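You operate a simulated robot arm through the tools that you are given. There is no shell and no other tool.

You run a simulated two-armed robot. Do the job below in one go: nothing can be reset, and whatever is moved stays where it is left.

JOB
File the red onion in the purple cup and the brown potato in the blue cup.
Fine: cups of the sample wheel; take both from the table; turn the wheel back to its blank field; the rest ends as it began.

Only the result counts: the job must be done as asked and must still hold three seconds after the hand-in. Knocking over, shifting, dropping, spilling or breaking anything else fails it.

ROBOT AND FRAMES
Two 7-joint arms with three-finger grippers on one trunk that stands fixed in place. Base frame: the origin is at the foot of the trunk, x ahead of it, y to its left, z up. Lengths are in cm, angles in degrees, forces in N, time in s.
The left shoulder is at [7, 16.5, 123.8], the right one opposite. With the tool pointing down near the work surface each hand reaches from about 36 to 88 cm from the base axis, measured 20 degrees to its own side. Payload 3.91 kg a hand.
The tool frame of a hand sits at the grasp point between the pads (the TCP): z along the fingers, y along the line on which they close. The tips reach 3 cm beyond it. The gripper opens to 11.6 cm. The gripper's body begins 7.3 cm behind the TCP.
Orientation is told as [roll, pitch, yaw] about the base's x, y, z axes, in that order, counted from this pose: with the fingers straight down and closing along the base's y, the tool's x points along the base's -x, its y along +y and its z along -z.

CONTROLS
- The arms move only by the tool arm_command. It takes "left_increments", "right_increments" or both (then of equal length, played together; a hand with none holds still); each is a list of rows, each an object of numbers (a shift or turn left out is 0, a gripper value left out holds the last): "dx", "dy", "dz": the shift along the tool's x, y, z in units of 250 mm (1.0 is 250 mm); "rx", "ry", "rz": the turn, a rotation vector about the tool's x, y, z in units of 45 degrees (1.0 is 45 degrees); "claw": the finger opening in cm, from 0 to 11.6. In form: [{"dx": .., "dy": .., "dz": .., "rx": .., "ry": .., "rz": .., "claw": ..}, ...]. A call has 1 to 20 rows; each row is the pose to reach, as a shift and turn from the pose commanded when the call began, along the tool's axes at that moment. A call with a number of a shift or a turn outside -1 to 1 is refused whole. A row lasts 0.2 s, in which the tool goes at most 5 cm and 8.6 degrees; a call with a longer step from one row to the next is refused whole, and so is a gripper value outside its range. Where a pose cannot be reached the arm comes as near as it can. A force on the tool above 50 N (or 10 N above the force at the start of the call, whichever is more), or a blocked arm, ends the call early, and 0.2 s more pass. Each finger travels about 15.3 cm/s and halts on what it meets, pressing with about 20 N; the grip force reading is that of the motor and also rises with nothing between the fingers. The clock runs only during rows and for 0.2 s after the last one: add rows that repeat a pose to give the fingers time. The reply holds the time, the measured pose of the TCP, the force on the tool along the base axes, the opening and the grip force, in the units named above and with some noise, with the torque about the TCP (base axes, N m) and any sound that the robot's microphone picked up.
- Cameras (640 x 400 px; columns grow to the right, rows downward): "scene" is now at [14.72, 1.15, 155.46]; the picture's right is [0.12, -0.99, 0.00], its down [-0.63, -0.08, -0.77] and it looks along [0.76, 0.09, -0.64] (base axes); focal length 373 px, centre (320, 200). "left" rides on the left gripper at [7.5, 1.7, -8.8] in its tool frame; the picture's right is [-0.22, 0.97, 0.00], its down [-0.70, -0.16, -0.70] and it looks along [-0.68, -0.16, 0.71] (tool axes); focal length 247 px, centre (320, 200). "right" rides on the right gripper at [5.2, 5.6, -8.8] in its tool frame; the picture's right is [-0.73, 0.68, 0.00], its down [-0.49, -0.52, -0.70] and it looks along [-0.48, -0.51, 0.71] (tool axes); focal length 247 px, centre (320, 200). There is no depth. A picture from a camera that has moved, and an enlarged one, comes with that camera's place and axes in the base frame and with its lens. The place of the scene camera against the robot may be out by one fixed shift of up to 1.8 cm in any direction.
- get_image(camera): a new picture of that camera. It takes no simulated time.
- slide_trunk(by): slides the trunk up (or, below 0, down) by that many cm; the arms and the scene camera ride with it, the base frame stays. It gives what a move gives, with no picture.
- pan_tilt(pan, tilt): turns the head with the scene camera to pan (to the left, within 86 degrees either way) and tilt (down, from -29 to 69), counted from straight ahead of the robot. It gives what a move gives.
- close_up(camera, box): a new picture of the part [left, top, right, bottom] of that camera's present view, enlarged. It takes no simulated time.
- hand_in(): hands the job in; it is judged then, once.

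Nothing tells you positions but the pictures and the camera data. Unless the task says otherwise, let go and move clear before handing in.

The tools are called by a JSON object that holds its "op" and its "data". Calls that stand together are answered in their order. arm_command: Moves the arms, as the interface text tells. Its arguments: {"type":"object","properties":{"left_increments":{"type":"array","items":{"type":"object","properties":{"dx":{"type":"number"},"dy":{"type":"number"},"dz":{"type":"number"},"rx":{"type":"number"},"ry":{"type":"number"},"rz":{"type":"number"},"claw":{"type":"number"}}}},"right_increments":{"type":"array","items":{"type":"object","properties":{"dx":{"type":"number"},"dy":{"type":"number"},"dz":{"type":"number"},"rx":{"type":"number"},"ry":{"type":"number"},"rz":{"type":"number"},"claw":{"type":"number"}}}}},"required":[]} The other tools are called the same way: slide_trunk (by) slides the trunk up or down; pan_tilt (pan, tilt) turns the head that bears the scene camera; get_image (camera) takes a picture; close_up (camera, box) takes an enlarged picture of a part of a camera's view; hand_in () hands the job in.

At the start:

```text
clock: 0.0
left_tool_pos: [65.45, 27.51, 125.13]
left_tcp_rot: [0.0, -0.1, 0.0]
left_ft_force: [0.2, 0.9, -0.3]
left_ft_torque: [0.0, -0.01, 0.04]
left_grip_width: 11.57
left_finger_force: 0.0
right_tool_pos: [34.21, -9.76, 133.7]
right_tcp_rot: [0.0, 0.1, 0.1]
right_ft_force: [-0.1, -0.8, -0.1]
right_ft_torque: [0.03, -0.02, 0.05]
right_grip_width: 11.59
right_finger_force: 0.0
trunk travel left (down, up): [-77.5, 6.5]
head pan, tilt: [6.9, 39.7]
```

scene: 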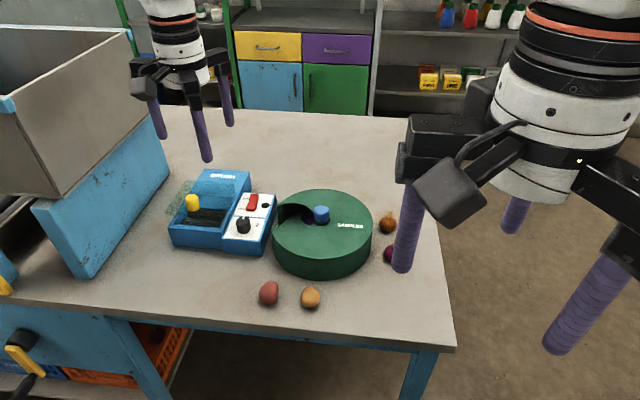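
right: 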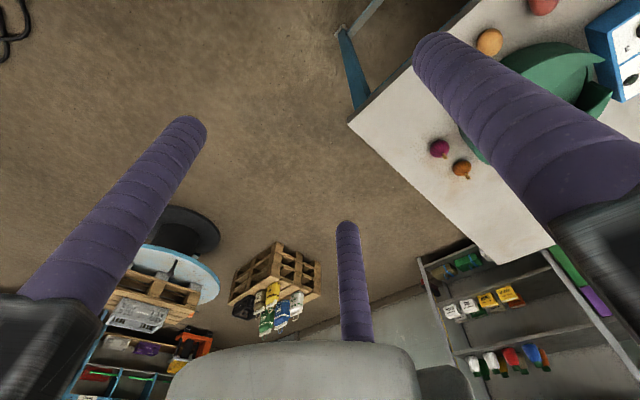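
left: 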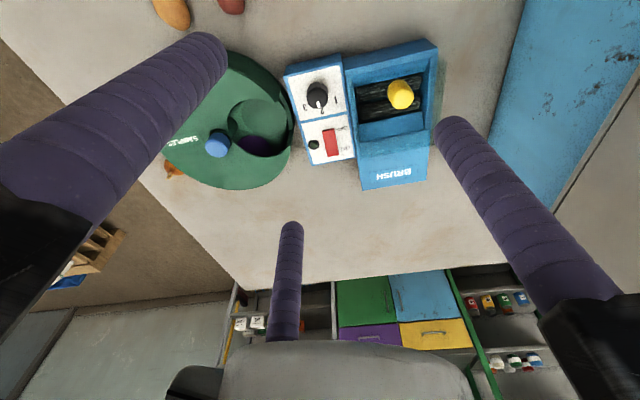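

I see a green sample wheel with a blue knob on the table, with a brush station to its left. A red and a yellow potato lie in front of it, and two onions lie to its right, partly behind the right gripper. I'll look closer before moving anything.

{"op": "close_up", "data": {"camera": "scene", "box": [240, 170, 440, 320]}}

{"op": "close_up", "data": {"camera": "left", "box": [140, 0, 460, 200]}}

{"op": "close_up", "data": {"camera": "right", "box": [400, 0, 640, 200]}}

{"op": "close_up", "data": {"camera": "scene", "box": [100, 0, 300, 160]}}

```text
2.67 times, centred on (340, 245) of scene
camera zoom: at [14.72, 1.15, 155.46], right [0.12, -0.99, 0.0], down [-0.63, -0.08, -0.77], along [0.76, 0.09, -0.64], focal length 994 px, centre (267, 80)
```

zoom: 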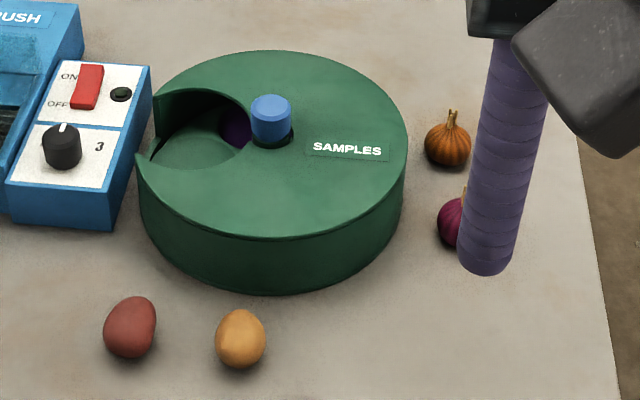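

```text
2.00 times, centred on (300, 100) of left
camera zoom: at [58.11, 29.38, 133.87], right [0.22, 0.97, 0.0], down [0.7, -0.16, 0.7], along [0.68, -0.16, -0.71], focal length 494 px, centre (360, 400)
```

zoom: 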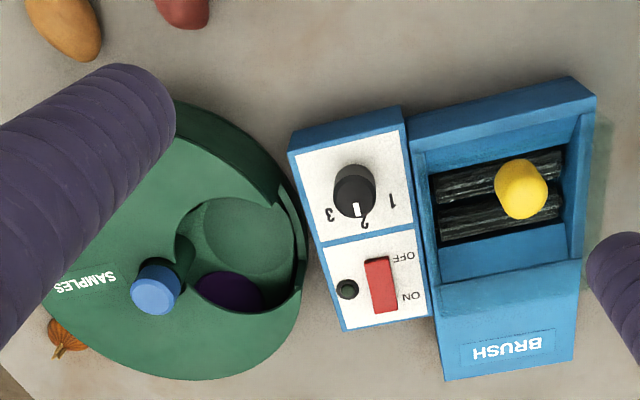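

```text
2.00 times, centred on (520, 100) of right
camera zoom: at [28.9, -4.2, 142.67], right [0.73, 0.68, 0.0], down [0.49, -0.52, 0.7], along [0.48, -0.51, -0.71], focal length 494 px, centre (-80, 400)
```

zoom: 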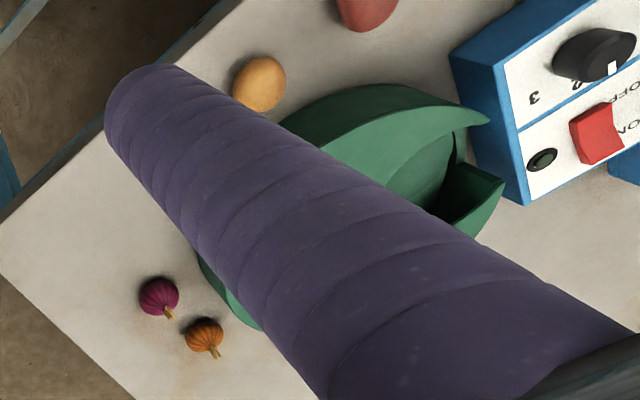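

```text
2.50 times, centred on (200, 80) of scene
camera zoom: at [14.72, 1.15, 155.46], right [0.12, -0.99, 0.0], down [-0.63, -0.08, -0.77], along [0.76, 0.09, -0.64], focal length 932 px, centre (620, 500)
```

zoom: 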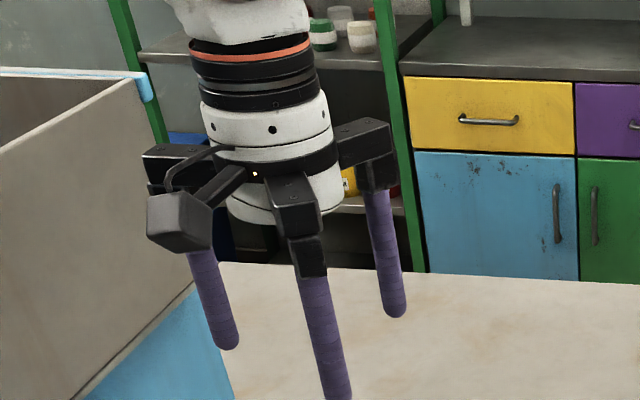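

I take the knob to be near [76, 8, 98] and the red (magenta) onion near [73, -8, 91]. I'll move both hands aside for clear views and, on the way, see how the fingers actually close.

{"op": "arm_command", "data": {"left_increments": [{"dy": -0.15, "dz": 0.1}, {"dy": -0.3, "dz": 0.2}, {"dy": -0.45, "dz": 0.3, "dx": 0.05}, {"dy": -0.6, "dz": 0.4, "dx": 0.1}, {"dy": -0.66, "dz": 0.5, "dx": 0.12}, {"dy": -0.66, "dz": 0.56, "dx": 0.12}], "right_increments": [{"dx": -0.1, "dy": -0.1}, {"dx": -0.2, "dy": -0.25}, {"dx": -0.3, "dy": -0.4}, {"dx": -0.4, "dy": -0.55}, {"dx": -0.45, "dy": -0.65}, {"dx": -0.5, "dy": -0.7, "claw": 4}]}}

```text
clock: 1.4
left_tool_pos: [62.38, 10.86, 111.21]
left_tcp_rot: [0.0, 0.0, 0.1]
left_ft_force: [0.2, 0.4, 0.4]
left_ft_torque: [0.01, 0.05, 0.05]
left_grip_width: 11.6
left_finger_force: 0.1
right_tool_pos: [43.69, -22.65, 133.76]
right_tcp_rot: [0.2, 0.0, -0.1]
right_ft_force: [-0.1, 0.7, 0.0]
right_ft_torque: [-0.03, 0.0, -0.01]
right_grip_width: 4.01
right_finger_force: 0.0
right hand out of reach, approached as far as the arm can: row 4, 5, 6
trunk travel left (down, up): [-77.5, 6.5]
head pan, tilt: [6.9, 39.7]
```

{"op": "get_image", "data": {"camera": "scene"}}

{"op": "get_image", "data": {"camera": "left"}}

{"op": "get_image", "data": {"camera": "right"}}

```text
taken
camera scene: at [14.79, 1.19, 155.45], right [0.12, -0.99, 0.0], down [-0.63, -0.08, -0.77], along [0.76, 0.09, -0.64], focal length 373 px, centre (320, 200)
```

scene: 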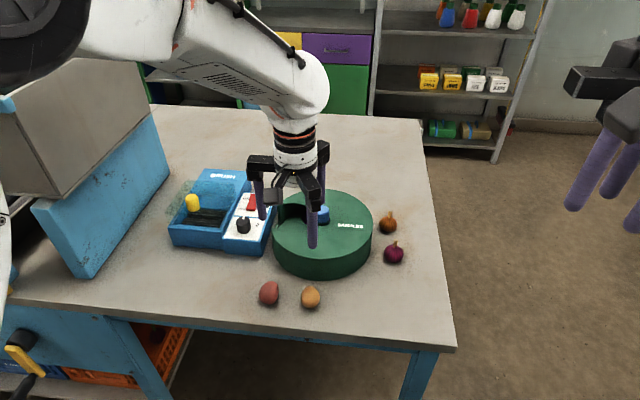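

```text
taken
camera left: at [55.06, 12.69, 119.88], right [0.22, 0.97, 0.0], down [0.7, -0.16, 0.7], along [0.68, -0.16, -0.71], focal length 247 px, centre (320, 200)
```

left: 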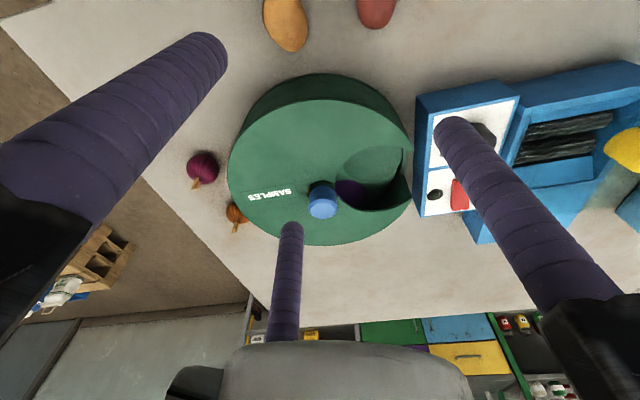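

```text
taken
camera right: at [38.46, -17.13, 142.79], right [0.73, 0.68, 0.0], down [0.48, -0.53, 0.7], along [0.48, -0.51, -0.71], focal length 247 px, centre (320, 200)
```

right: 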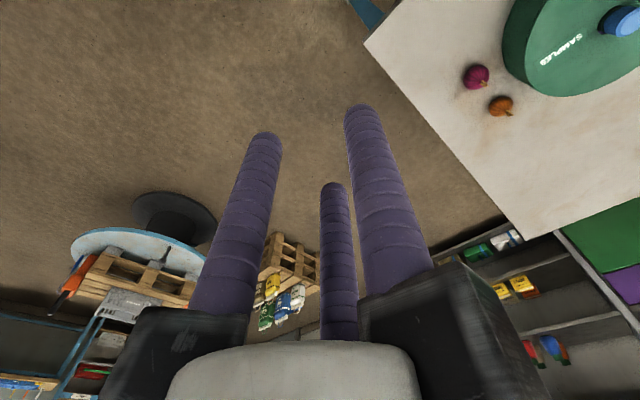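

{"op": "close_up", "data": {"camera": "left", "box": [220, 60, 420, 260]}}

{"op": "close_up", "data": {"camera": "scene", "box": [250, 180, 420, 320]}}

{"op": "close_up", "data": {"camera": "right", "box": [440, 0, 640, 130]}}

```text
2.00 times, centred on (320, 160) of left
camera zoom: at [55.06, 12.69, 119.88], right [0.22, 0.97, 0.0], down [0.7, -0.16, 0.7], along [0.68, -0.16, -0.71], focal length 494 px, centre (320, 280)
```

zoom: 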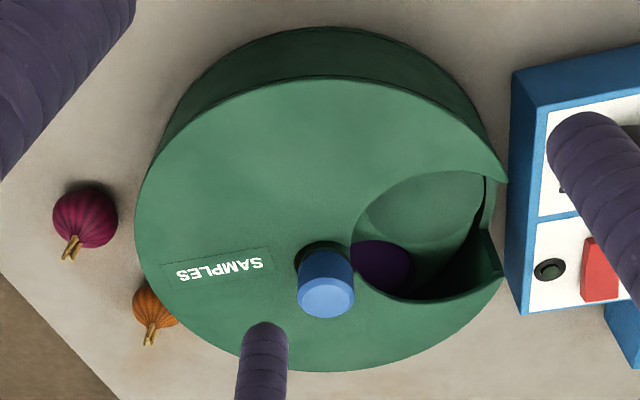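

```text
2.86 times, centred on (335, 250) of scene
camera zoom: at [14.79, 1.19, 155.45], right [0.12, -0.99, 0.0], down [-0.63, -0.08, -0.77], along [0.76, 0.09, -0.64], focal length 1065 px, centre (277, 57)
```

zoom: 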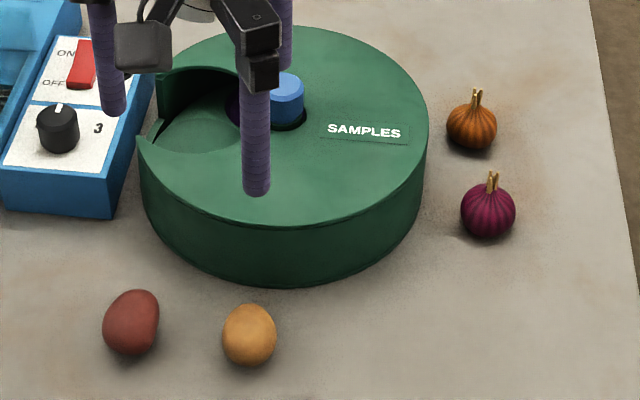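

```text
3.08 times, centred on (540, 65) of right
camera zoom: at [38.46, -17.13, 142.79], right [0.73, 0.68, 0.0], down [0.48, -0.53, 0.7], along [0.48, -0.51, -0.71], focal length 760 px, centre (-357, 615)
```

zoom: 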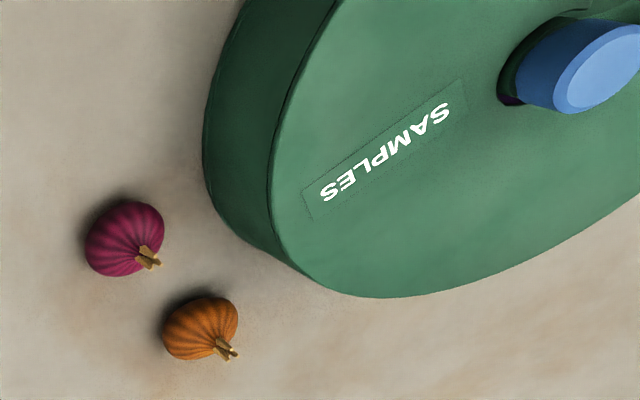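

The grippers really have three radially closing fingers. I put the knob top and drum axis near [76.2, 8.3] with the top at z≈99.3, the lid at z≈96.5 and the table at z≈89.5. The window is near [75.4, 15]. I'll bring the left hand above the knob and look again.

{"op": "arm_command", "data": {"left_increments": [{"dx": -0.15}, {"dx": -0.3, "dy": -0.03}, {"dx": -0.45, "dy": -0.07, "claw": 8}, {"dx": -0.55, "dy": -0.1, "claw": 8}, {"dx": -0.55, "dy": -0.1, "claw": 8}]}}

{"op": "get_image", "data": {"camera": "left"}}

{"op": "get_image", "data": {"camera": "scene"}}

```text
clock: 2.6
left_tool_pos: [76.17, 8.46, 111.18]
left_tcp_rot: [-0.1, 0.0, 0.0]
left_ft_force: [-0.6, 0.1, 0.2]
left_ft_torque: [0.0, 0.01, 0.0]
left_grip_width: 8.01
left_finger_force: 0.0
right_tool_pos: [43.52, -22.68, 133.86]
right_tcp_rot: [0.1, -0.1, 0.0]
right_ft_force: [-0.1, -0.3, 0.5]
right_ft_torque: [0.01, -0.05, 0.01]
right_grip_width: 3.98
right_finger_force: 0.1
trunk travel left (down, up): [-77.5, 6.5]
head pan, tilt: [6.9, 39.7]
```

```text
taken
camera left: at [68.79, 10.38, 119.84], right [0.22, 0.97, 0.0], down [0.7, -0.16, 0.7], along [0.68, -0.16, -0.71], focal length 247 px, centre (320, 200)
```

left: 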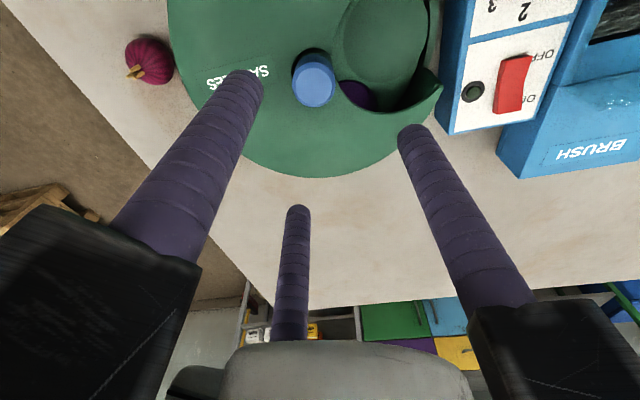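

```text
taken
camera scene: at [14.63, 1.17, 155.47], right [0.12, -0.99, 0.0], down [-0.63, -0.08, -0.77], along [0.76, 0.09, -0.64], focal length 373 px, centre (320, 200)
```

scene: 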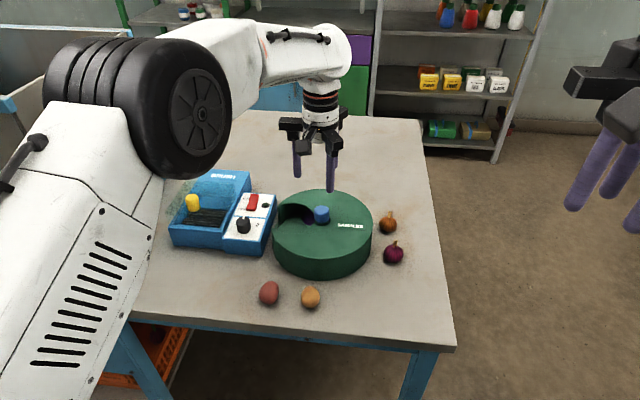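

{"op": "close_up", "data": {"camera": "left", "box": [240, 0, 440, 180]}}

{"op": "close_up", "data": {"camera": "scene", "box": [260, 180, 390, 280]}}

```text
2.22 times, centred on (340, 90) of left
camera zoom: at [68.79, 10.38, 119.84], right [0.22, 0.97, 0.0], down [0.7, -0.16, 0.7], along [0.68, -0.16, -0.71], focal length 549 px, centre (276, 444)
```

zoom: 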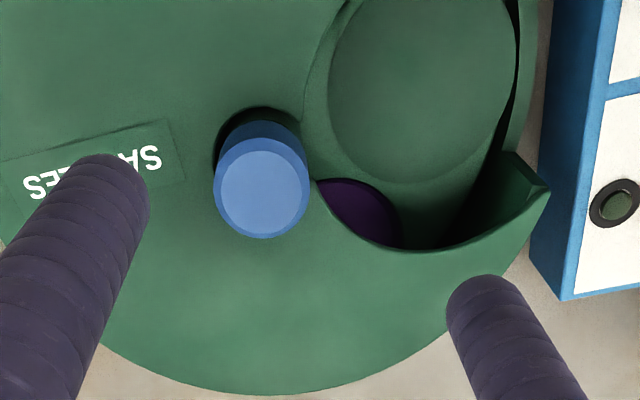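

```text
4.00 times, centred on (325, 230) of scene
camera zoom: at [14.63, 1.17, 155.47], right [0.12, -0.99, 0.0], down [-0.63, -0.08, -0.77], along [0.76, 0.09, -0.64], focal length 1491 px, centre (300, 80)
```

zoom: 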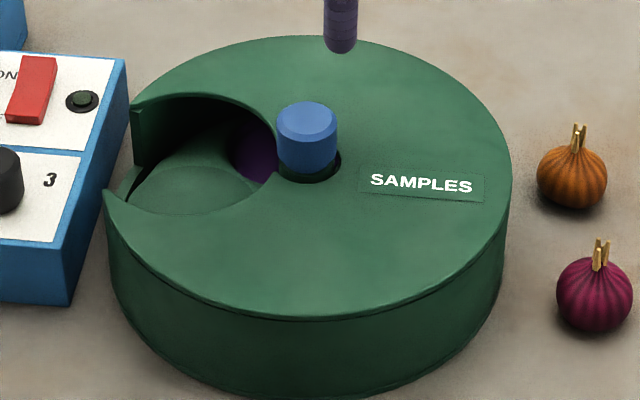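

The knob is centred near [75.8, 8.3], with its top at about z 99.7 and the lid at about z 97.3. The purple cup lies clockwise of the blank field, so I'll pre-turn the hand clockwise, grip the knob and turn it counter-clockwise.

{"op": "arm_command", "data": {"left_increments": [{"dx": 0.015, "dy": -0.006, "dz": 0.05, "rz": 0.16, "claw": 8}, {"dx": 0.015, "dy": -0.006, "dz": 0.1, "rz": 0.32, "claw": 8}, {"dx": 0.015, "dy": -0.006, "dz": 0.15, "rz": 0.48, "claw": 8}, {"dx": 0.015, "dy": -0.006, "dz": 0.2, "rz": 0.64, "claw": 8}, {"dx": 0.015, "dy": -0.006, "dz": 0.25, "rz": 0.8, "claw": 8}, {"dx": 0.015, "dy": -0.006, "dz": 0.26, "rz": 0.8, "claw": 8}]}}

{"op": "get_image", "data": {"camera": "left"}}

{"op": "close_up", "data": {"camera": "scene", "box": [240, 130, 400, 280]}}

```text
clock: 4.0
left_tool_pos: [75.91, 8.17, 104.7]
left_tcp_rot: [0.0, 0.0, -36.1]
left_ft_force: [0.4, 0.0, 0.1]
left_ft_torque: [0.01, 0.01, -0.01]
left_grip_width: 8.01
left_finger_force: 0.1
right_tool_pos: [43.7, -22.7, 133.81]
right_tcp_rot: [0.1, 0.0, -0.1]
right_ft_force: [-1.0, -0.6, 0.3]
right_ft_torque: [0.0, 0.0, 0.0]
right_grip_width: 4.0
right_finger_force: 0.0
trunk travel left (down, up): [-77.5, 6.5]
head pan, tilt: [6.9, 39.7]
```

```text
taken
camera left: at [70.99, 14.21, 113.37], right [0.75, 0.66, 0.0], down [0.47, -0.54, 0.7], along [0.46, -0.53, -0.71], focal length 247 px, centre (320, 200)
```

left: 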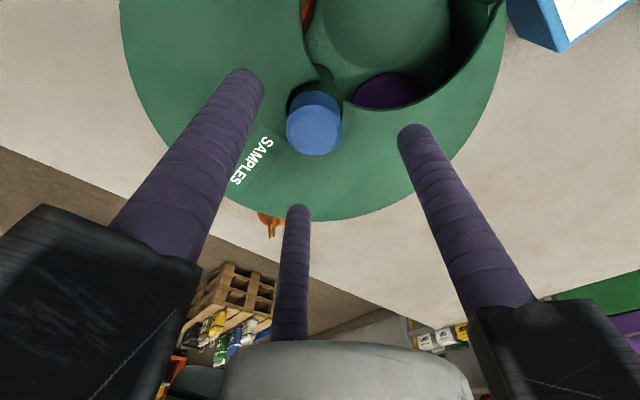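

```text
2.67 times, centred on (320, 205) of scene
camera zoom: at [14.72, 1.12, 155.46], right [0.12, -0.99, 0.0], down [-0.63, -0.08, -0.77], along [0.76, 0.09, -0.64], focal length 994 px, centre (320, 187)
```

zoom: 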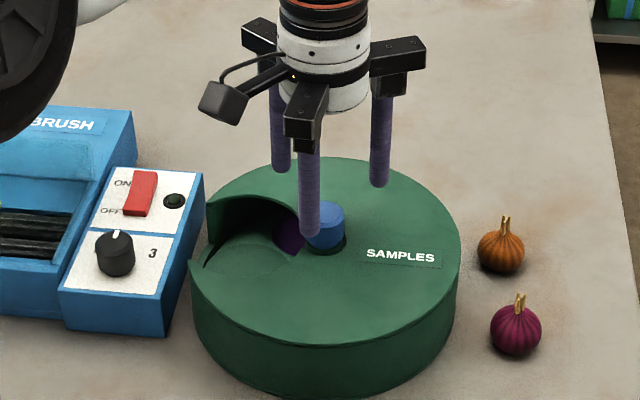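

{"op": "close_up", "data": {"camera": "left", "box": [240, 0, 440, 180]}}

```text
2.22 times, centred on (340, 90) of left
camera zoom: at [70.99, 14.21, 113.37], right [0.75, 0.66, 0.0], down [0.47, -0.54, 0.7], along [0.46, -0.53, -0.71], focal length 549 px, centre (276, 444)
```

zoom: 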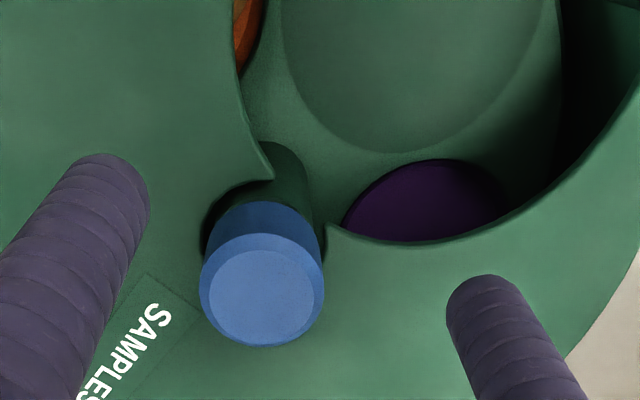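

{"op": "arm_command", "data": {"left_increments": [{"dx": 0.008, "dy": -0.015, "dz": 0.05, "claw": 8}, {"dx": 0.008, "dy": -0.015, "dz": 0.1, "claw": 8}, {"dx": 0.008, "dy": -0.015, "dz": 0.15, "claw": 8}, {"dx": 0.008, "dy": -0.015, "dz": 0.15, "claw": 8}]}}

{"op": "close_up", "data": {"camera": "left", "box": [220, 40, 440, 240]}}

{"op": "close_up", "data": {"camera": "scene", "box": [260, 160, 390, 280]}}

```text
clock: 5.0
left_tool_pos: [75.49, 8.19, 100.92]
left_tcp_rot: [0.1, 0.0, -36.0]
left_ft_force: [0.5, -0.4, -0.5]
left_ft_torque: [0.03, 0.0, 0.02]
left_grip_width: 7.98
left_finger_force: 0.1
right_tool_pos: [43.62, -22.73, 133.98]
right_tcp_rot: [0.1, -0.1, -0.1]
right_ft_force: [-0.2, -0.1, 0.5]
right_ft_torque: [-0.01, -0.02, 0.0]
right_grip_width: 4.0
right_finger_force: 0.0
trunk travel left (down, up): [-77.5, 6.5]
head pan, tilt: [6.9, 39.7]
```

```text
2.00 times, centred on (330, 140) of left
camera zoom: at [70.49, 14.1, 109.67], right [0.75, 0.66, 0.0], down [0.47, -0.54, 0.7], along [0.46, -0.53, -0.71], focal length 494 px, centre (300, 320)
```

zoom: 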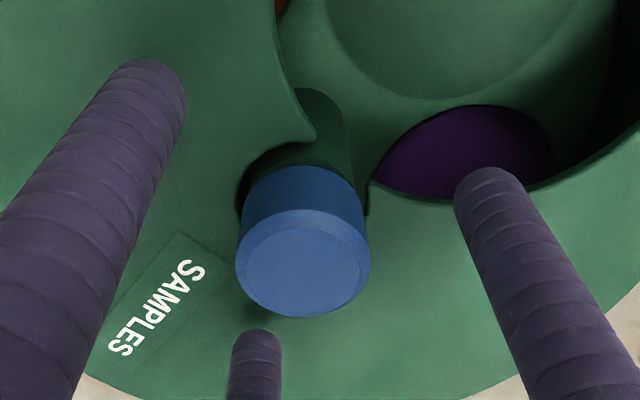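

```text
3.33 times, centred on (325, 220) of scene
camera zoom: at [14.7, 1.13, 155.46], right [0.12, -0.99, 0.0], down [-0.63, -0.08, -0.77], along [0.76, 0.09, -0.64], focal length 1243 px, centre (303, 133)
```

zoom: 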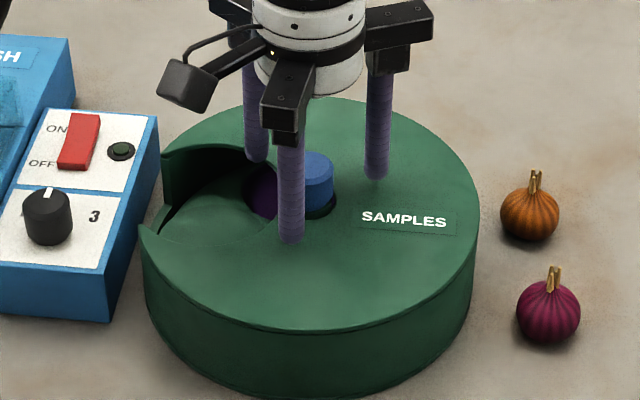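

The fingers straddle the knob with no contact. I'll close on it now.

{"op": "arm_command", "data": {"left_increments": [{"claw": 6}, {"claw": 4.5}, {"claw": 2}, {"claw": 2}, {"claw": 2}]}}

{"op": "close_up", "data": {"camera": "left", "box": [220, 40, 440, 240]}}

```text
clock: 6.2
left_tool_pos: [75.44, 8.18, 100.89]
left_tcp_rot: [0.0, 0.0, -36.0]
left_ft_force: [2.8, -1.3, -0.7]
left_ft_torque: [0.0, -0.11, -0.03]
left_grip_width: 3.35
left_finger_force: 45.2
right_tool_pos: [43.71, -22.83, 133.82]
right_tcp_rot: [0.1, 0.0, -0.2]
right_ft_force: [-0.2, 0.1, -0.5]
right_ft_torque: [0.04, 0.0, 0.01]
right_grip_width: 4.0
right_finger_force: 0.0
trunk travel left (down, up): [-77.5, 6.5]
head pan, tilt: [6.9, 39.7]
```

```text
2.00 times, centred on (330, 140) of left
camera zoom: at [70.55, 14.08, 109.67], right [0.75, 0.66, 0.0], down [0.47, -0.54, 0.7], along [0.46, -0.53, -0.71], focal length 494 px, centre (300, 320)
```

zoom: 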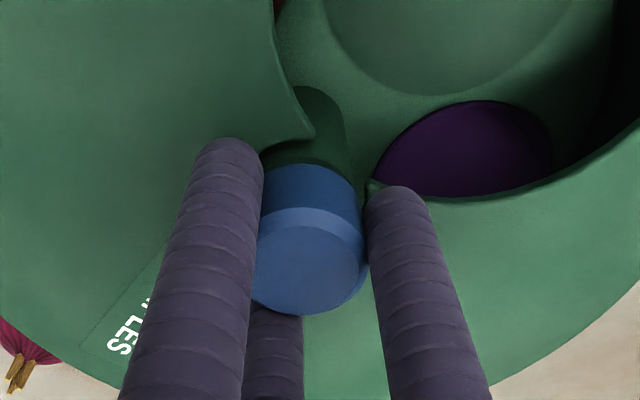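

{"op": "arm_command", "data": {"left_increments": [{"rz": -0.1, "claw": 2}, {"rz": -0.2, "claw": 2}, {"rz": -0.3, "claw": 2}, {"rz": -0.4, "claw": 2}, {"rz": -0.4, "claw": 2}]}}

{"op": "get_image", "data": {"camera": "left"}}

{"op": "close_up", "data": {"camera": "scene", "box": [260, 160, 390, 280]}}

```text
clock: 7.4
left_tool_pos: [75.44, 8.16, 100.95]
left_tcp_rot: [0.1, 0.0, -17.9]
left_ft_force: [6.1, 1.1, 4.7]
left_ft_torque: [-0.03, 0.23, 0.04]
left_grip_width: 3.36
left_finger_force: 44.6
right_tool_pos: [43.59, -22.71, 133.84]
right_tcp_rot: [0.1, -0.1, -0.1]
right_ft_force: [0.0, -0.4, -0.2]
right_ft_torque: [0.0, 0.0, 0.0]
right_grip_width: 3.97
right_finger_force: 0.0
trunk travel left (down, up): [-77.5, 6.5]
head pan, tilt: [6.9, 39.7]
```

```text
taken
camera left: at [69.02, 12.22, 109.66], right [0.51, 0.86, 0.0], down [0.61, -0.37, 0.7], along [0.6, -0.36, -0.71], focal length 247 px, centre (320, 200)
```

left: 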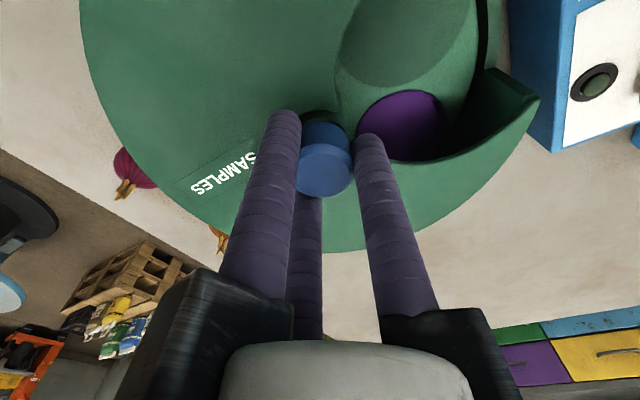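

```text
3.33 times, centred on (325, 220) of scene
camera zoom: at [14.78, 1.15, 155.46], right [0.12, -0.99, 0.0], down [-0.63, -0.08, -0.77], along [0.76, 0.09, -0.64], focal length 1243 px, centre (303, 133)
```

zoom: 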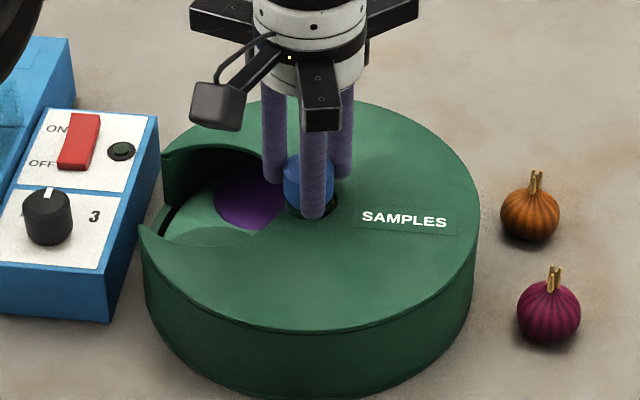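

The wheel turns with the knob and purple is coming into the window. I'll keep turning.

{"op": "arm_command", "data": {"left_increments": [{"rz": -0.1, "claw": 2}, {"rz": -0.2, "claw": 2}, {"rz": -0.3, "claw": 2}, {"rz": -0.4, "claw": 2}, {"rz": -0.5, "claw": 2}, {"rz": -0.6, "claw": 2}, {"rz": -0.7, "claw": 2}, {"rz": -0.8, "claw": 2}, {"rz": -0.8, "claw": 2}]}}

{"op": "get_image", "data": {"camera": "left"}}

{"op": "close_up", "data": {"camera": "scene", "box": [260, 160, 390, 280]}}

```text
clock: 9.4
left_tool_pos: [75.56, 8.14, 100.94]
left_tcp_rot: [0.0, -0.1, 18.1]
left_ft_force: [13.3, 2.4, 17.5]
left_ft_torque: [0.34, -0.21, 0.05]
left_grip_width: 3.34
left_finger_force: 44.9
right_tool_pos: [43.67, -22.8, 133.84]
right_tcp_rot: [0.1, -0.1, -0.2]
right_ft_force: [0.3, 0.3, 0.0]
right_ft_torque: [0.0, 0.02, 0.03]
right_grip_width: 4.0
right_finger_force: 0.1
trunk travel left (down, up): [-77.5, 6.5]
head pan, tilt: [6.9, 39.7]
```

```text
taken
camera left: at [67.97, 7.6, 109.64], right [-0.09, 1.0, 0.0], down [0.71, 0.06, 0.7], along [0.7, 0.06, -0.71], focal length 247 px, centre (320, 200)
```

left: 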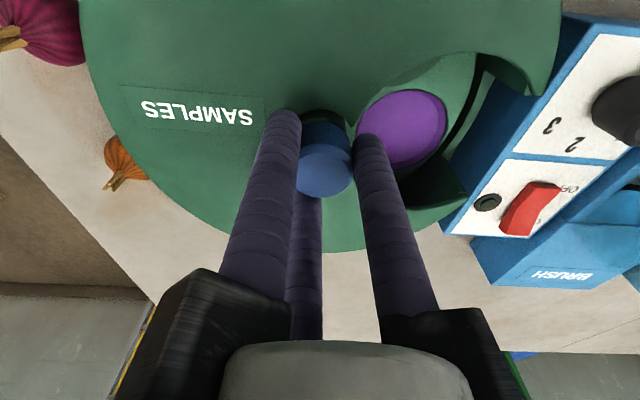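

```text
3.33 times, centred on (325, 220) of scene
camera zoom: at [14.71, 1.14, 155.47], right [0.12, -0.99, 0.0], down [-0.63, -0.08, -0.77], along [0.76, 0.09, -0.64], focal length 1243 px, centre (303, 133)
```

zoom: 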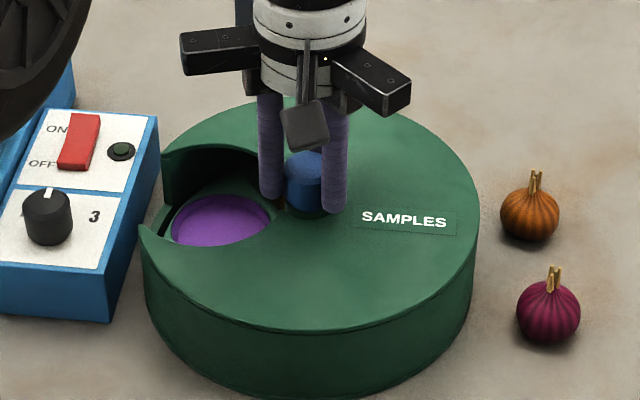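

{"op": "arm_command", "data": {"left_increments": [{"rz": -0.07, "claw": 2}, {"rz": -0.133, "claw": 2}, {"rz": -0.133, "claw": 2}]}}

{"op": "get_image", "data": {"camera": "left"}}

{"op": "close_up", "data": {"camera": "scene", "box": [260, 160, 390, 280]}}

```text
clock: 10.2
left_tool_pos: [75.62, 8.13, 100.88]
left_tcp_rot: [0.0, -0.1, 24.2]
left_ft_force: [14.7, 1.2, 20.4]
left_ft_torque: [0.15, -0.51, 0.02]
left_grip_width: 3.36
left_finger_force: 45.3
right_tool_pos: [43.6, -22.73, 133.8]
right_tcp_rot: [0.1, -0.1, -0.2]
right_ft_force: [-0.3, -0.8, 0.1]
right_ft_torque: [-0.02, 0.01, -0.01]
right_grip_width: 4.01
right_finger_force: 0.1
trunk travel left (down, up): [-77.5, 6.5]
head pan, tilt: [6.9, 39.7]
```

```text
taken
camera left: at [68.09, 6.82, 109.64], right [-0.19, 0.98, 0.0], down [0.7, 0.14, 0.7], along [0.69, 0.14, -0.71], focal length 247 px, centre (320, 200)
```

left: 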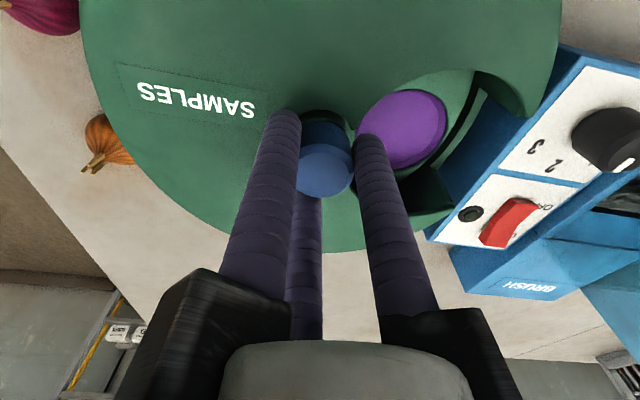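

```text
3.33 times, centred on (325, 220) of scene
camera zoom: at [14.68, 1.13, 155.47], right [0.12, -0.99, 0.0], down [-0.63, -0.08, -0.77], along [0.76, 0.09, -0.64], focal length 1243 px, centre (303, 133)
```

zoom: 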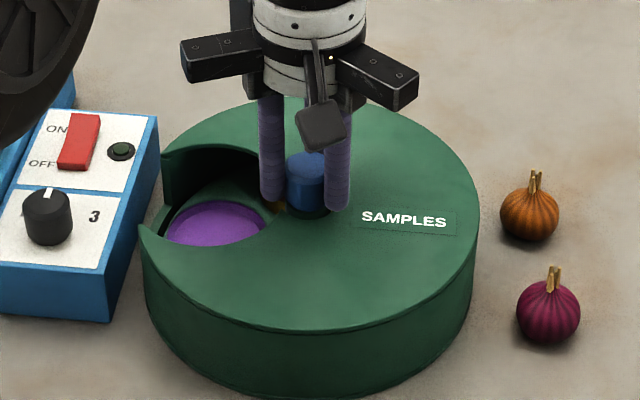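

Purple now fills the window. I'll let go, lift, and check that the wheel stays.

{"op": "arm_command", "data": {"left_increments": [{"claw": 4}, {"claw": 6}, {"claw": 8}, {"dz": -0.1, "claw": 8}, {"dz": -0.25, "claw": 8}, {"dz": -0.4, "claw": 8}, {"dz": -0.5, "claw": 8}]}}

{"op": "get_image", "data": {"camera": "left"}}

{"op": "close_up", "data": {"camera": "scene", "box": [260, 160, 390, 280]}}

```text
clock: 11.8
left_tool_pos: [75.63, 8.09, 113.36]
left_tcp_rot: [-0.1, 0.0, 24.1]
left_ft_force: [0.0, 0.1, -0.7]
left_ft_torque: [0.0, -0.04, 0.02]
left_grip_width: 8.02
left_finger_force: 0.0
right_tool_pos: [43.6, -22.73, 133.93]
right_tcp_rot: [0.2, 0.0, -0.1]
right_ft_force: [-0.6, -0.1, -0.1]
right_ft_torque: [0.01, 0.0, 0.01]
right_grip_width: 3.98
right_finger_force: 0.0
trunk travel left (down, up): [-77.5, 6.5]
head pan, tilt: [6.9, 39.7]
```

```text
taken
camera left: at [68.17, 6.8, 122.04], right [-0.19, 0.98, 0.0], down [0.7, 0.14, 0.7], along [0.69, 0.13, -0.71], focal length 247 px, centre (320, 200)
```

left: 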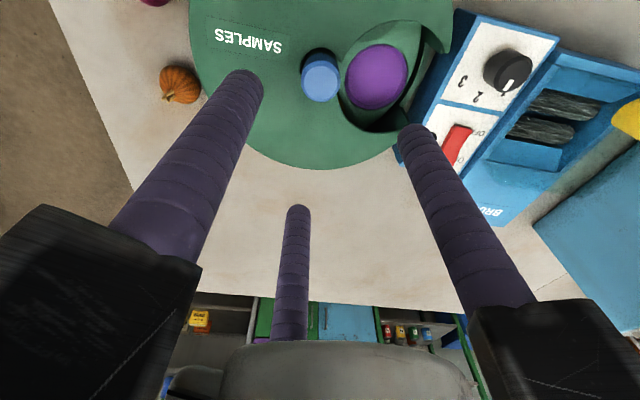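

```text
3.33 times, centred on (325, 220) of scene
camera zoom: at [14.68, 1.15, 155.46], right [0.12, -0.99, 0.0], down [-0.63, -0.08, -0.77], along [0.76, 0.09, -0.64], focal length 1243 px, centre (303, 133)
```

zoom: 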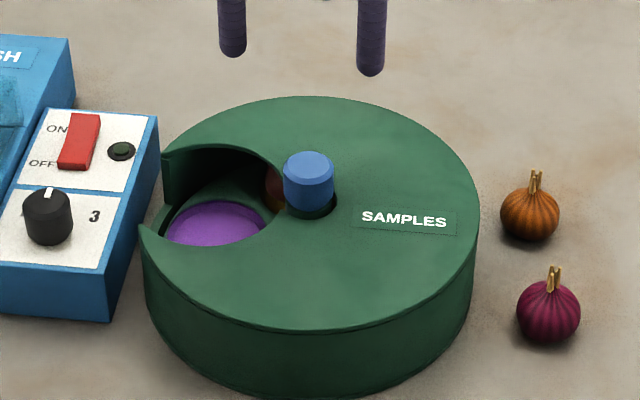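

{"op": "close_up", "data": {"camera": "left", "box": [280, 10, 460, 150]}}

{"op": "close_up", "data": {"camera": "scene", "box": [285, 195, 335, 240]}}

```text
2.86 times, centred on (370, 80) of left
camera zoom: at [68.17, 6.8, 122.04], right [-0.19, 0.98, 0.0], down [0.7, 0.14, 0.7], along [0.69, 0.13, -0.71], focal length 706 px, centre (177, 543)
```

zoom: 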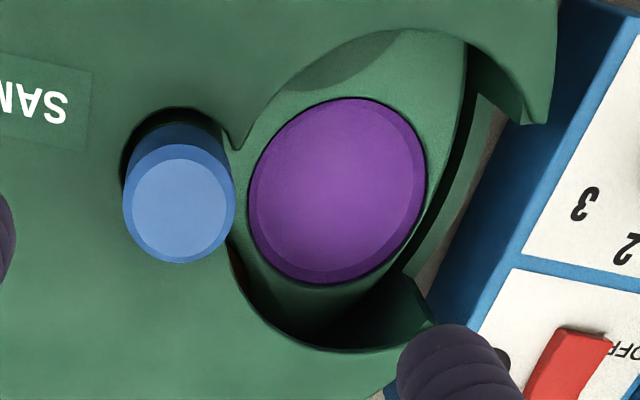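

```text
8.89 times, centred on (310, 218) of scene
camera zoom: at [14.68, 1.15, 155.46], right [0.12, -0.99, 0.0], down [-0.63, -0.08, -0.77], along [0.76, 0.09, -0.64], focal length 3314 px, centre (409, 44)
```

zoom: 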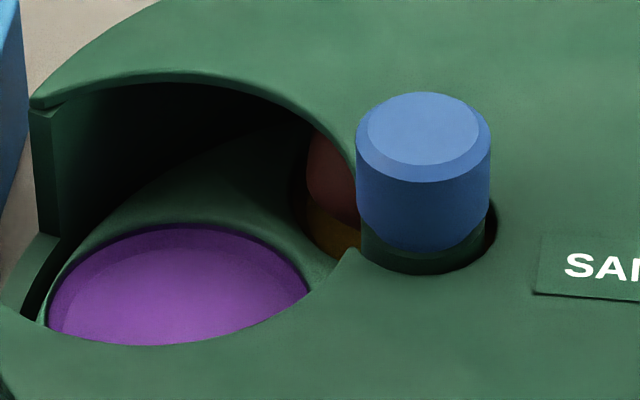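

The wheel held, with purple in the window, and the neighbouring yellow cup already holds a sample. Next I'll fetch the red onion near [72.3, -8.4], angling the fingers so that none falls between it and the drum.

{"op": "arm_command", "data": {"left_increments": [{"dx": 0.078, "dy": -0.11, "dz": 0.0, "rz": -0.11, "claw": 8}, {"dx": 0.156, "dy": -0.219, "dz": 0.0, "rz": -0.22, "claw": 8}, {"dx": 0.235, "dy": -0.329, "dz": 0.05, "rz": -0.33, "claw": 8}, {"dx": 0.313, "dy": -0.438, "dz": 0.12, "rz": -0.44, "claw": 8}, {"dx": 0.391, "dy": -0.548, "dz": 0.2, "rz": -0.555, "claw": 8}, {"dx": 0.391, "dy": -0.548, "dz": 0.3, "rz": -0.555, "claw": 8}, {"dx": 0.391, "dy": -0.548, "dz": 0.3, "rz": -0.555, "claw": 8}]}}

{"op": "get_image", "data": {"camera": "left"}}

{"op": "get_image", "data": {"camera": "scene"}}

```text
clock: 13.4
left_tool_pos: [72.3, -8.06, 105.84]
left_tcp_rot: [-0.1, 0.0, 49.3]
left_ft_force: [-0.2, -0.4, -0.1]
left_ft_torque: [0.0, -0.02, 0.0]
left_grip_width: 8.0
left_finger_force: 0.1
right_tool_pos: [43.62, -22.83, 133.81]
right_tcp_rot: [0.2, -0.1, -0.2]
right_ft_force: [-0.7, 0.5, -0.2]
right_ft_torque: [-0.01, 0.03, -0.03]
right_grip_width: 4.02
right_finger_force: 0.2
trunk travel left (down, up): [-77.5, 6.5]
head pan, tilt: [6.9, 39.7]
```

```text
taken
camera left: at [66.26, -12.45, 114.59], right [-0.59, 0.81, 0.0], down [0.58, 0.42, 0.7], along [0.56, 0.41, -0.72], focal length 247 px, centre (320, 200)
```

left: 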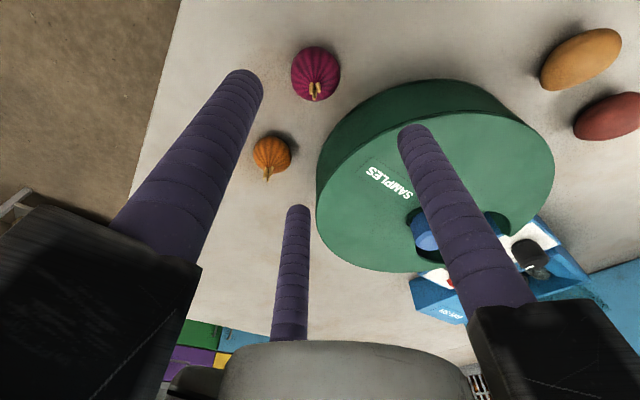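

```text
taken
camera scene: at [14.67, 1.1, 155.46], right [0.12, -0.99, 0.0], down [-0.63, -0.08, -0.77], along [0.76, 0.09, -0.64], focal length 373 px, centre (320, 200)
```

scene: 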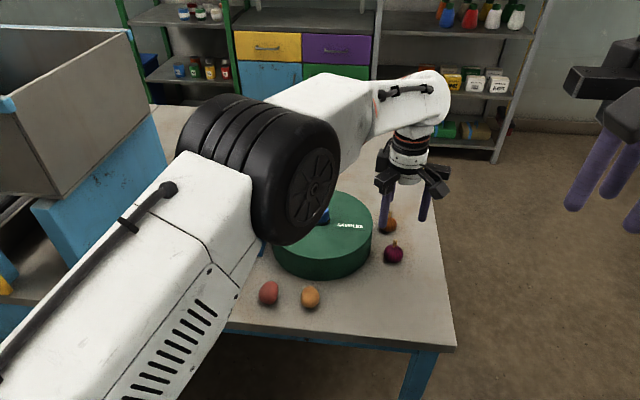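

{"op": "close_up", "data": {"camera": "left", "box": [260, 20, 380, 120]}}

{"op": "close_up", "data": {"camera": "scene", "box": [350, 170, 450, 280]}}

```text
4.00 times, centred on (320, 70) of left
camera zoom: at [66.26, -12.45, 114.59], right [-0.59, 0.81, 0.0], down [0.58, 0.42, 0.7], along [0.56, 0.41, -0.72], focal length 988 px, centre (320, 720)
```

zoom: 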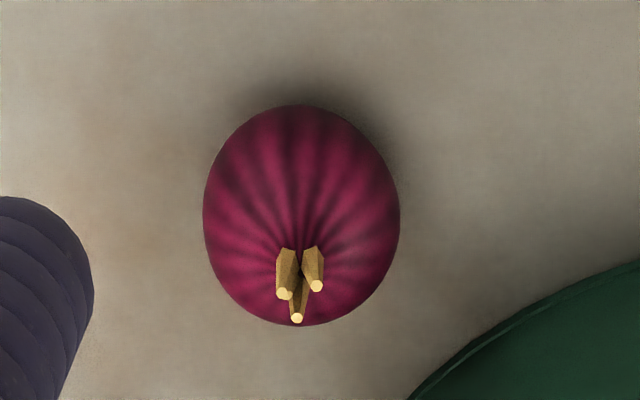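

```text
3.64 times, centred on (400, 225) of scene
camera zoom: at [14.67, 1.1, 155.46], right [0.12, -0.99, 0.0], down [-0.63, -0.08, -0.77], along [0.76, 0.09, -0.64], focal length 1356 px, centre (29, 109)
```

zoom: 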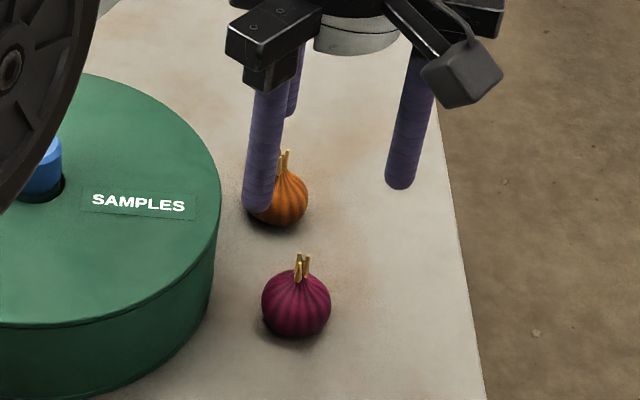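

{"op": "arm_command", "data": {"left_increments": [{"dx": 0.022, "dy": -0.013, "dz": 0.1, "claw": 7.5}, {"dx": 0.022, "dy": -0.013, "dz": 0.2, "claw": 7.5}, {"dx": 0.022, "dy": -0.013, "dz": 0.3, "claw": 7.5}, {"dx": 0.022, "dy": -0.013, "dz": 0.3, "claw": 7.5}]}}

{"op": "get_image", "data": {"camera": "left"}}

{"op": "close_up", "data": {"camera": "scene", "box": [350, 170, 450, 280]}}

```text
clock: 14.4
left_tool_pos: [72.06, -8.91, 98.32]
left_tcp_rot: [0.0, -0.1, 49.0]
left_ft_force: [0.1, 0.1, 1.3]
left_ft_torque: [0.02, 0.02, -0.03]
left_grip_width: 7.5
left_finger_force: 0.0
right_tool_pos: [43.63, -22.86, 133.7]
right_tcp_rot: [0.1, 0.0, -0.1]
right_ft_force: [0.5, 0.5, 0.0]
right_ft_torque: [-0.01, -0.02, -0.02]
right_grip_width: 4.0
right_finger_force: 0.1
trunk travel left (down, up): [-77.5, 6.5]
head pan, tilt: [6.9, 39.7]
```

```text
taken
camera left: at [65.91, -13.31, 107.14], right [-0.59, 0.81, 0.0], down [0.58, 0.42, 0.7], along [0.57, 0.41, -0.71], focal length 247 px, centre (320, 200)
```

left: 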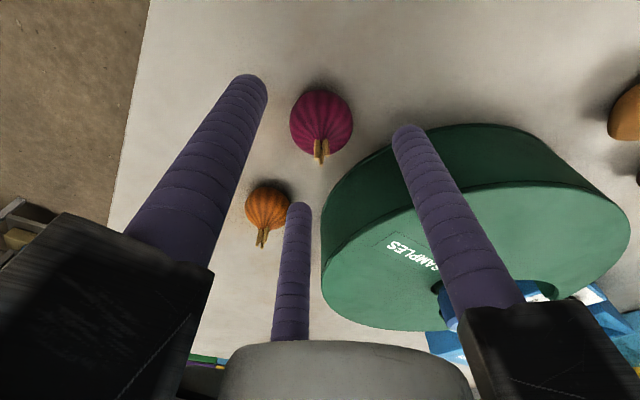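

```text
3.64 times, centred on (400, 225) of scene
camera zoom: at [14.73, 1.11, 155.46], right [0.12, -0.99, 0.0], down [-0.63, -0.08, -0.77], along [0.76, 0.09, -0.64], focal length 1356 px, centre (29, 109)
```

zoom: 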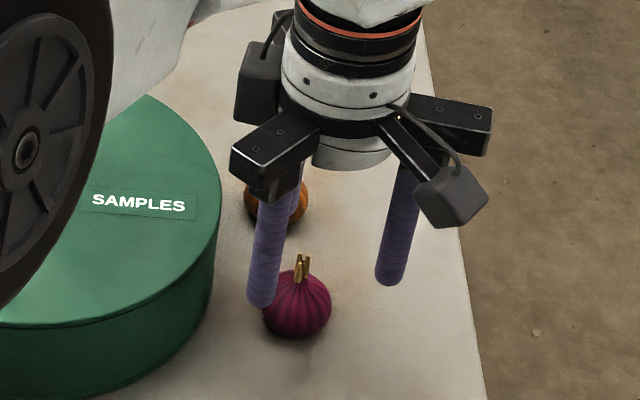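

{"op": "arm_command", "data": {"left_increments": [{"dx": -0.01, "dz": 0.07, "claw": 7.5}, {"dx": -0.01, "dz": 0.14, "claw": 7.5}, {"dx": -0.01, "dz": 0.189, "claw": 7.5}, {"dx": -0.01, "dz": 0.189, "claw": 7.5}]}}

{"op": "get_image", "data": {"camera": "left"}}

{"op": "close_up", "data": {"camera": "scene", "box": [350, 170, 450, 280]}}

```text
clock: 15.4
left_tool_pos: [72.26, -8.87, 93.76]
left_tcp_rot: [-0.1, 0.0, 49.0]
left_ft_force: [-0.4, -0.3, -0.4]
left_ft_torque: [-0.01, 0.03, 0.01]
left_grip_width: 7.54
left_finger_force: 0.1
right_tool_pos: [43.61, -22.74, 133.92]
right_tcp_rot: [0.1, -0.1, -0.2]
right_ft_force: [0.6, -0.6, 0.4]
right_ft_torque: [0.01, 0.04, 0.0]
right_grip_width: 4.02
right_finger_force: 0.1
trunk travel left (down, up): [-77.5, 6.5]
head pan, tilt: [6.9, 39.7]
```

```text
taken
camera left: at [66.17, -13.24, 102.44], right [-0.59, 0.81, 0.0], down [0.58, 0.42, 0.7], along [0.57, 0.41, -0.71], focal length 247 px, centre (320, 200)
```

left: 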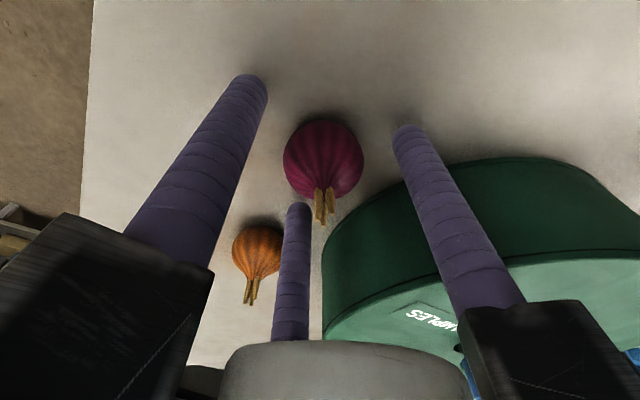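

```text
3.64 times, centred on (400, 225) of scene
camera zoom: at [14.73, 1.13, 155.46], right [0.12, -0.99, 0.0], down [-0.63, -0.08, -0.77], along [0.76, 0.09, -0.64], focal length 1356 px, centre (29, 109)
```

zoom: 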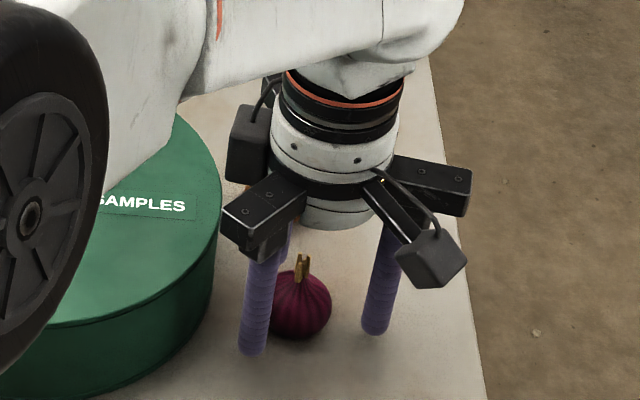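

The onion is centred between the fingers. I'll close and lift a little.

{"op": "arm_command", "data": {"left_increments": [{"claw": 5.5}, {"claw": 4}, {"claw": 3}, {"claw": 3}, {"claw": 3}, {"dz": -0.04, "claw": 3}, {"dz": -0.08, "claw": 3}]}}

{"op": "get_image", "data": {"camera": "left"}}

{"op": "close_up", "data": {"camera": "scene", "box": [350, 170, 450, 280]}}

```text
clock: 17.0
left_tool_pos: [72.14, -8.75, 95.77]
left_tcp_rot: [-0.1, 0.0, 49.1]
left_ft_force: [0.4, 0.2, 0.0]
left_ft_torque: [0.04, 0.03, 0.0]
left_grip_width: 4.12
left_finger_force: 19.6
right_tool_pos: [43.61, -22.72, 133.76]
right_tcp_rot: [0.1, -0.1, -0.2]
right_ft_force: [-0.2, 0.6, 0.8]
right_ft_torque: [0.0, 0.01, 0.02]
right_grip_width: 3.98
right_finger_force: 0.0
trunk travel left (down, up): [-77.5, 6.5]
head pan, tilt: [6.9, 39.7]
```

```text
taken
camera left: at [66.12, -13.16, 104.39], right [-0.59, 0.81, 0.0], down [0.58, 0.42, 0.7], along [0.57, 0.41, -0.71], focal length 247 px, centre (320, 200)
```

left: 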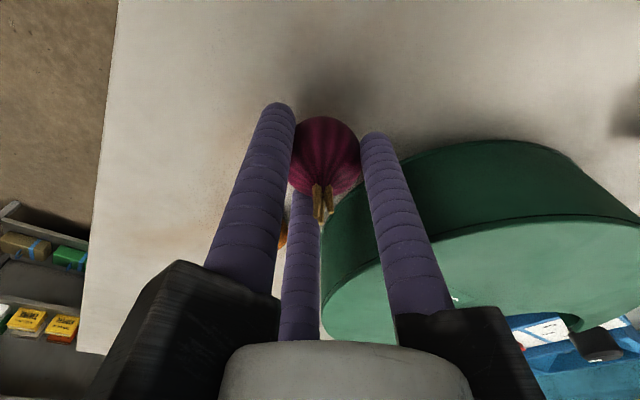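

```text
3.64 times, centred on (400, 225) of scene
camera zoom: at [14.69, 1.13, 155.46], right [0.12, -0.99, 0.0], down [-0.63, -0.08, -0.77], along [0.76, 0.09, -0.64], focal length 1356 px, centre (29, 109)
```

zoom: 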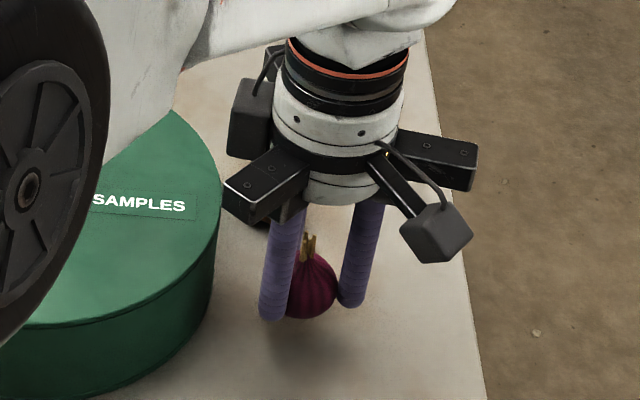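

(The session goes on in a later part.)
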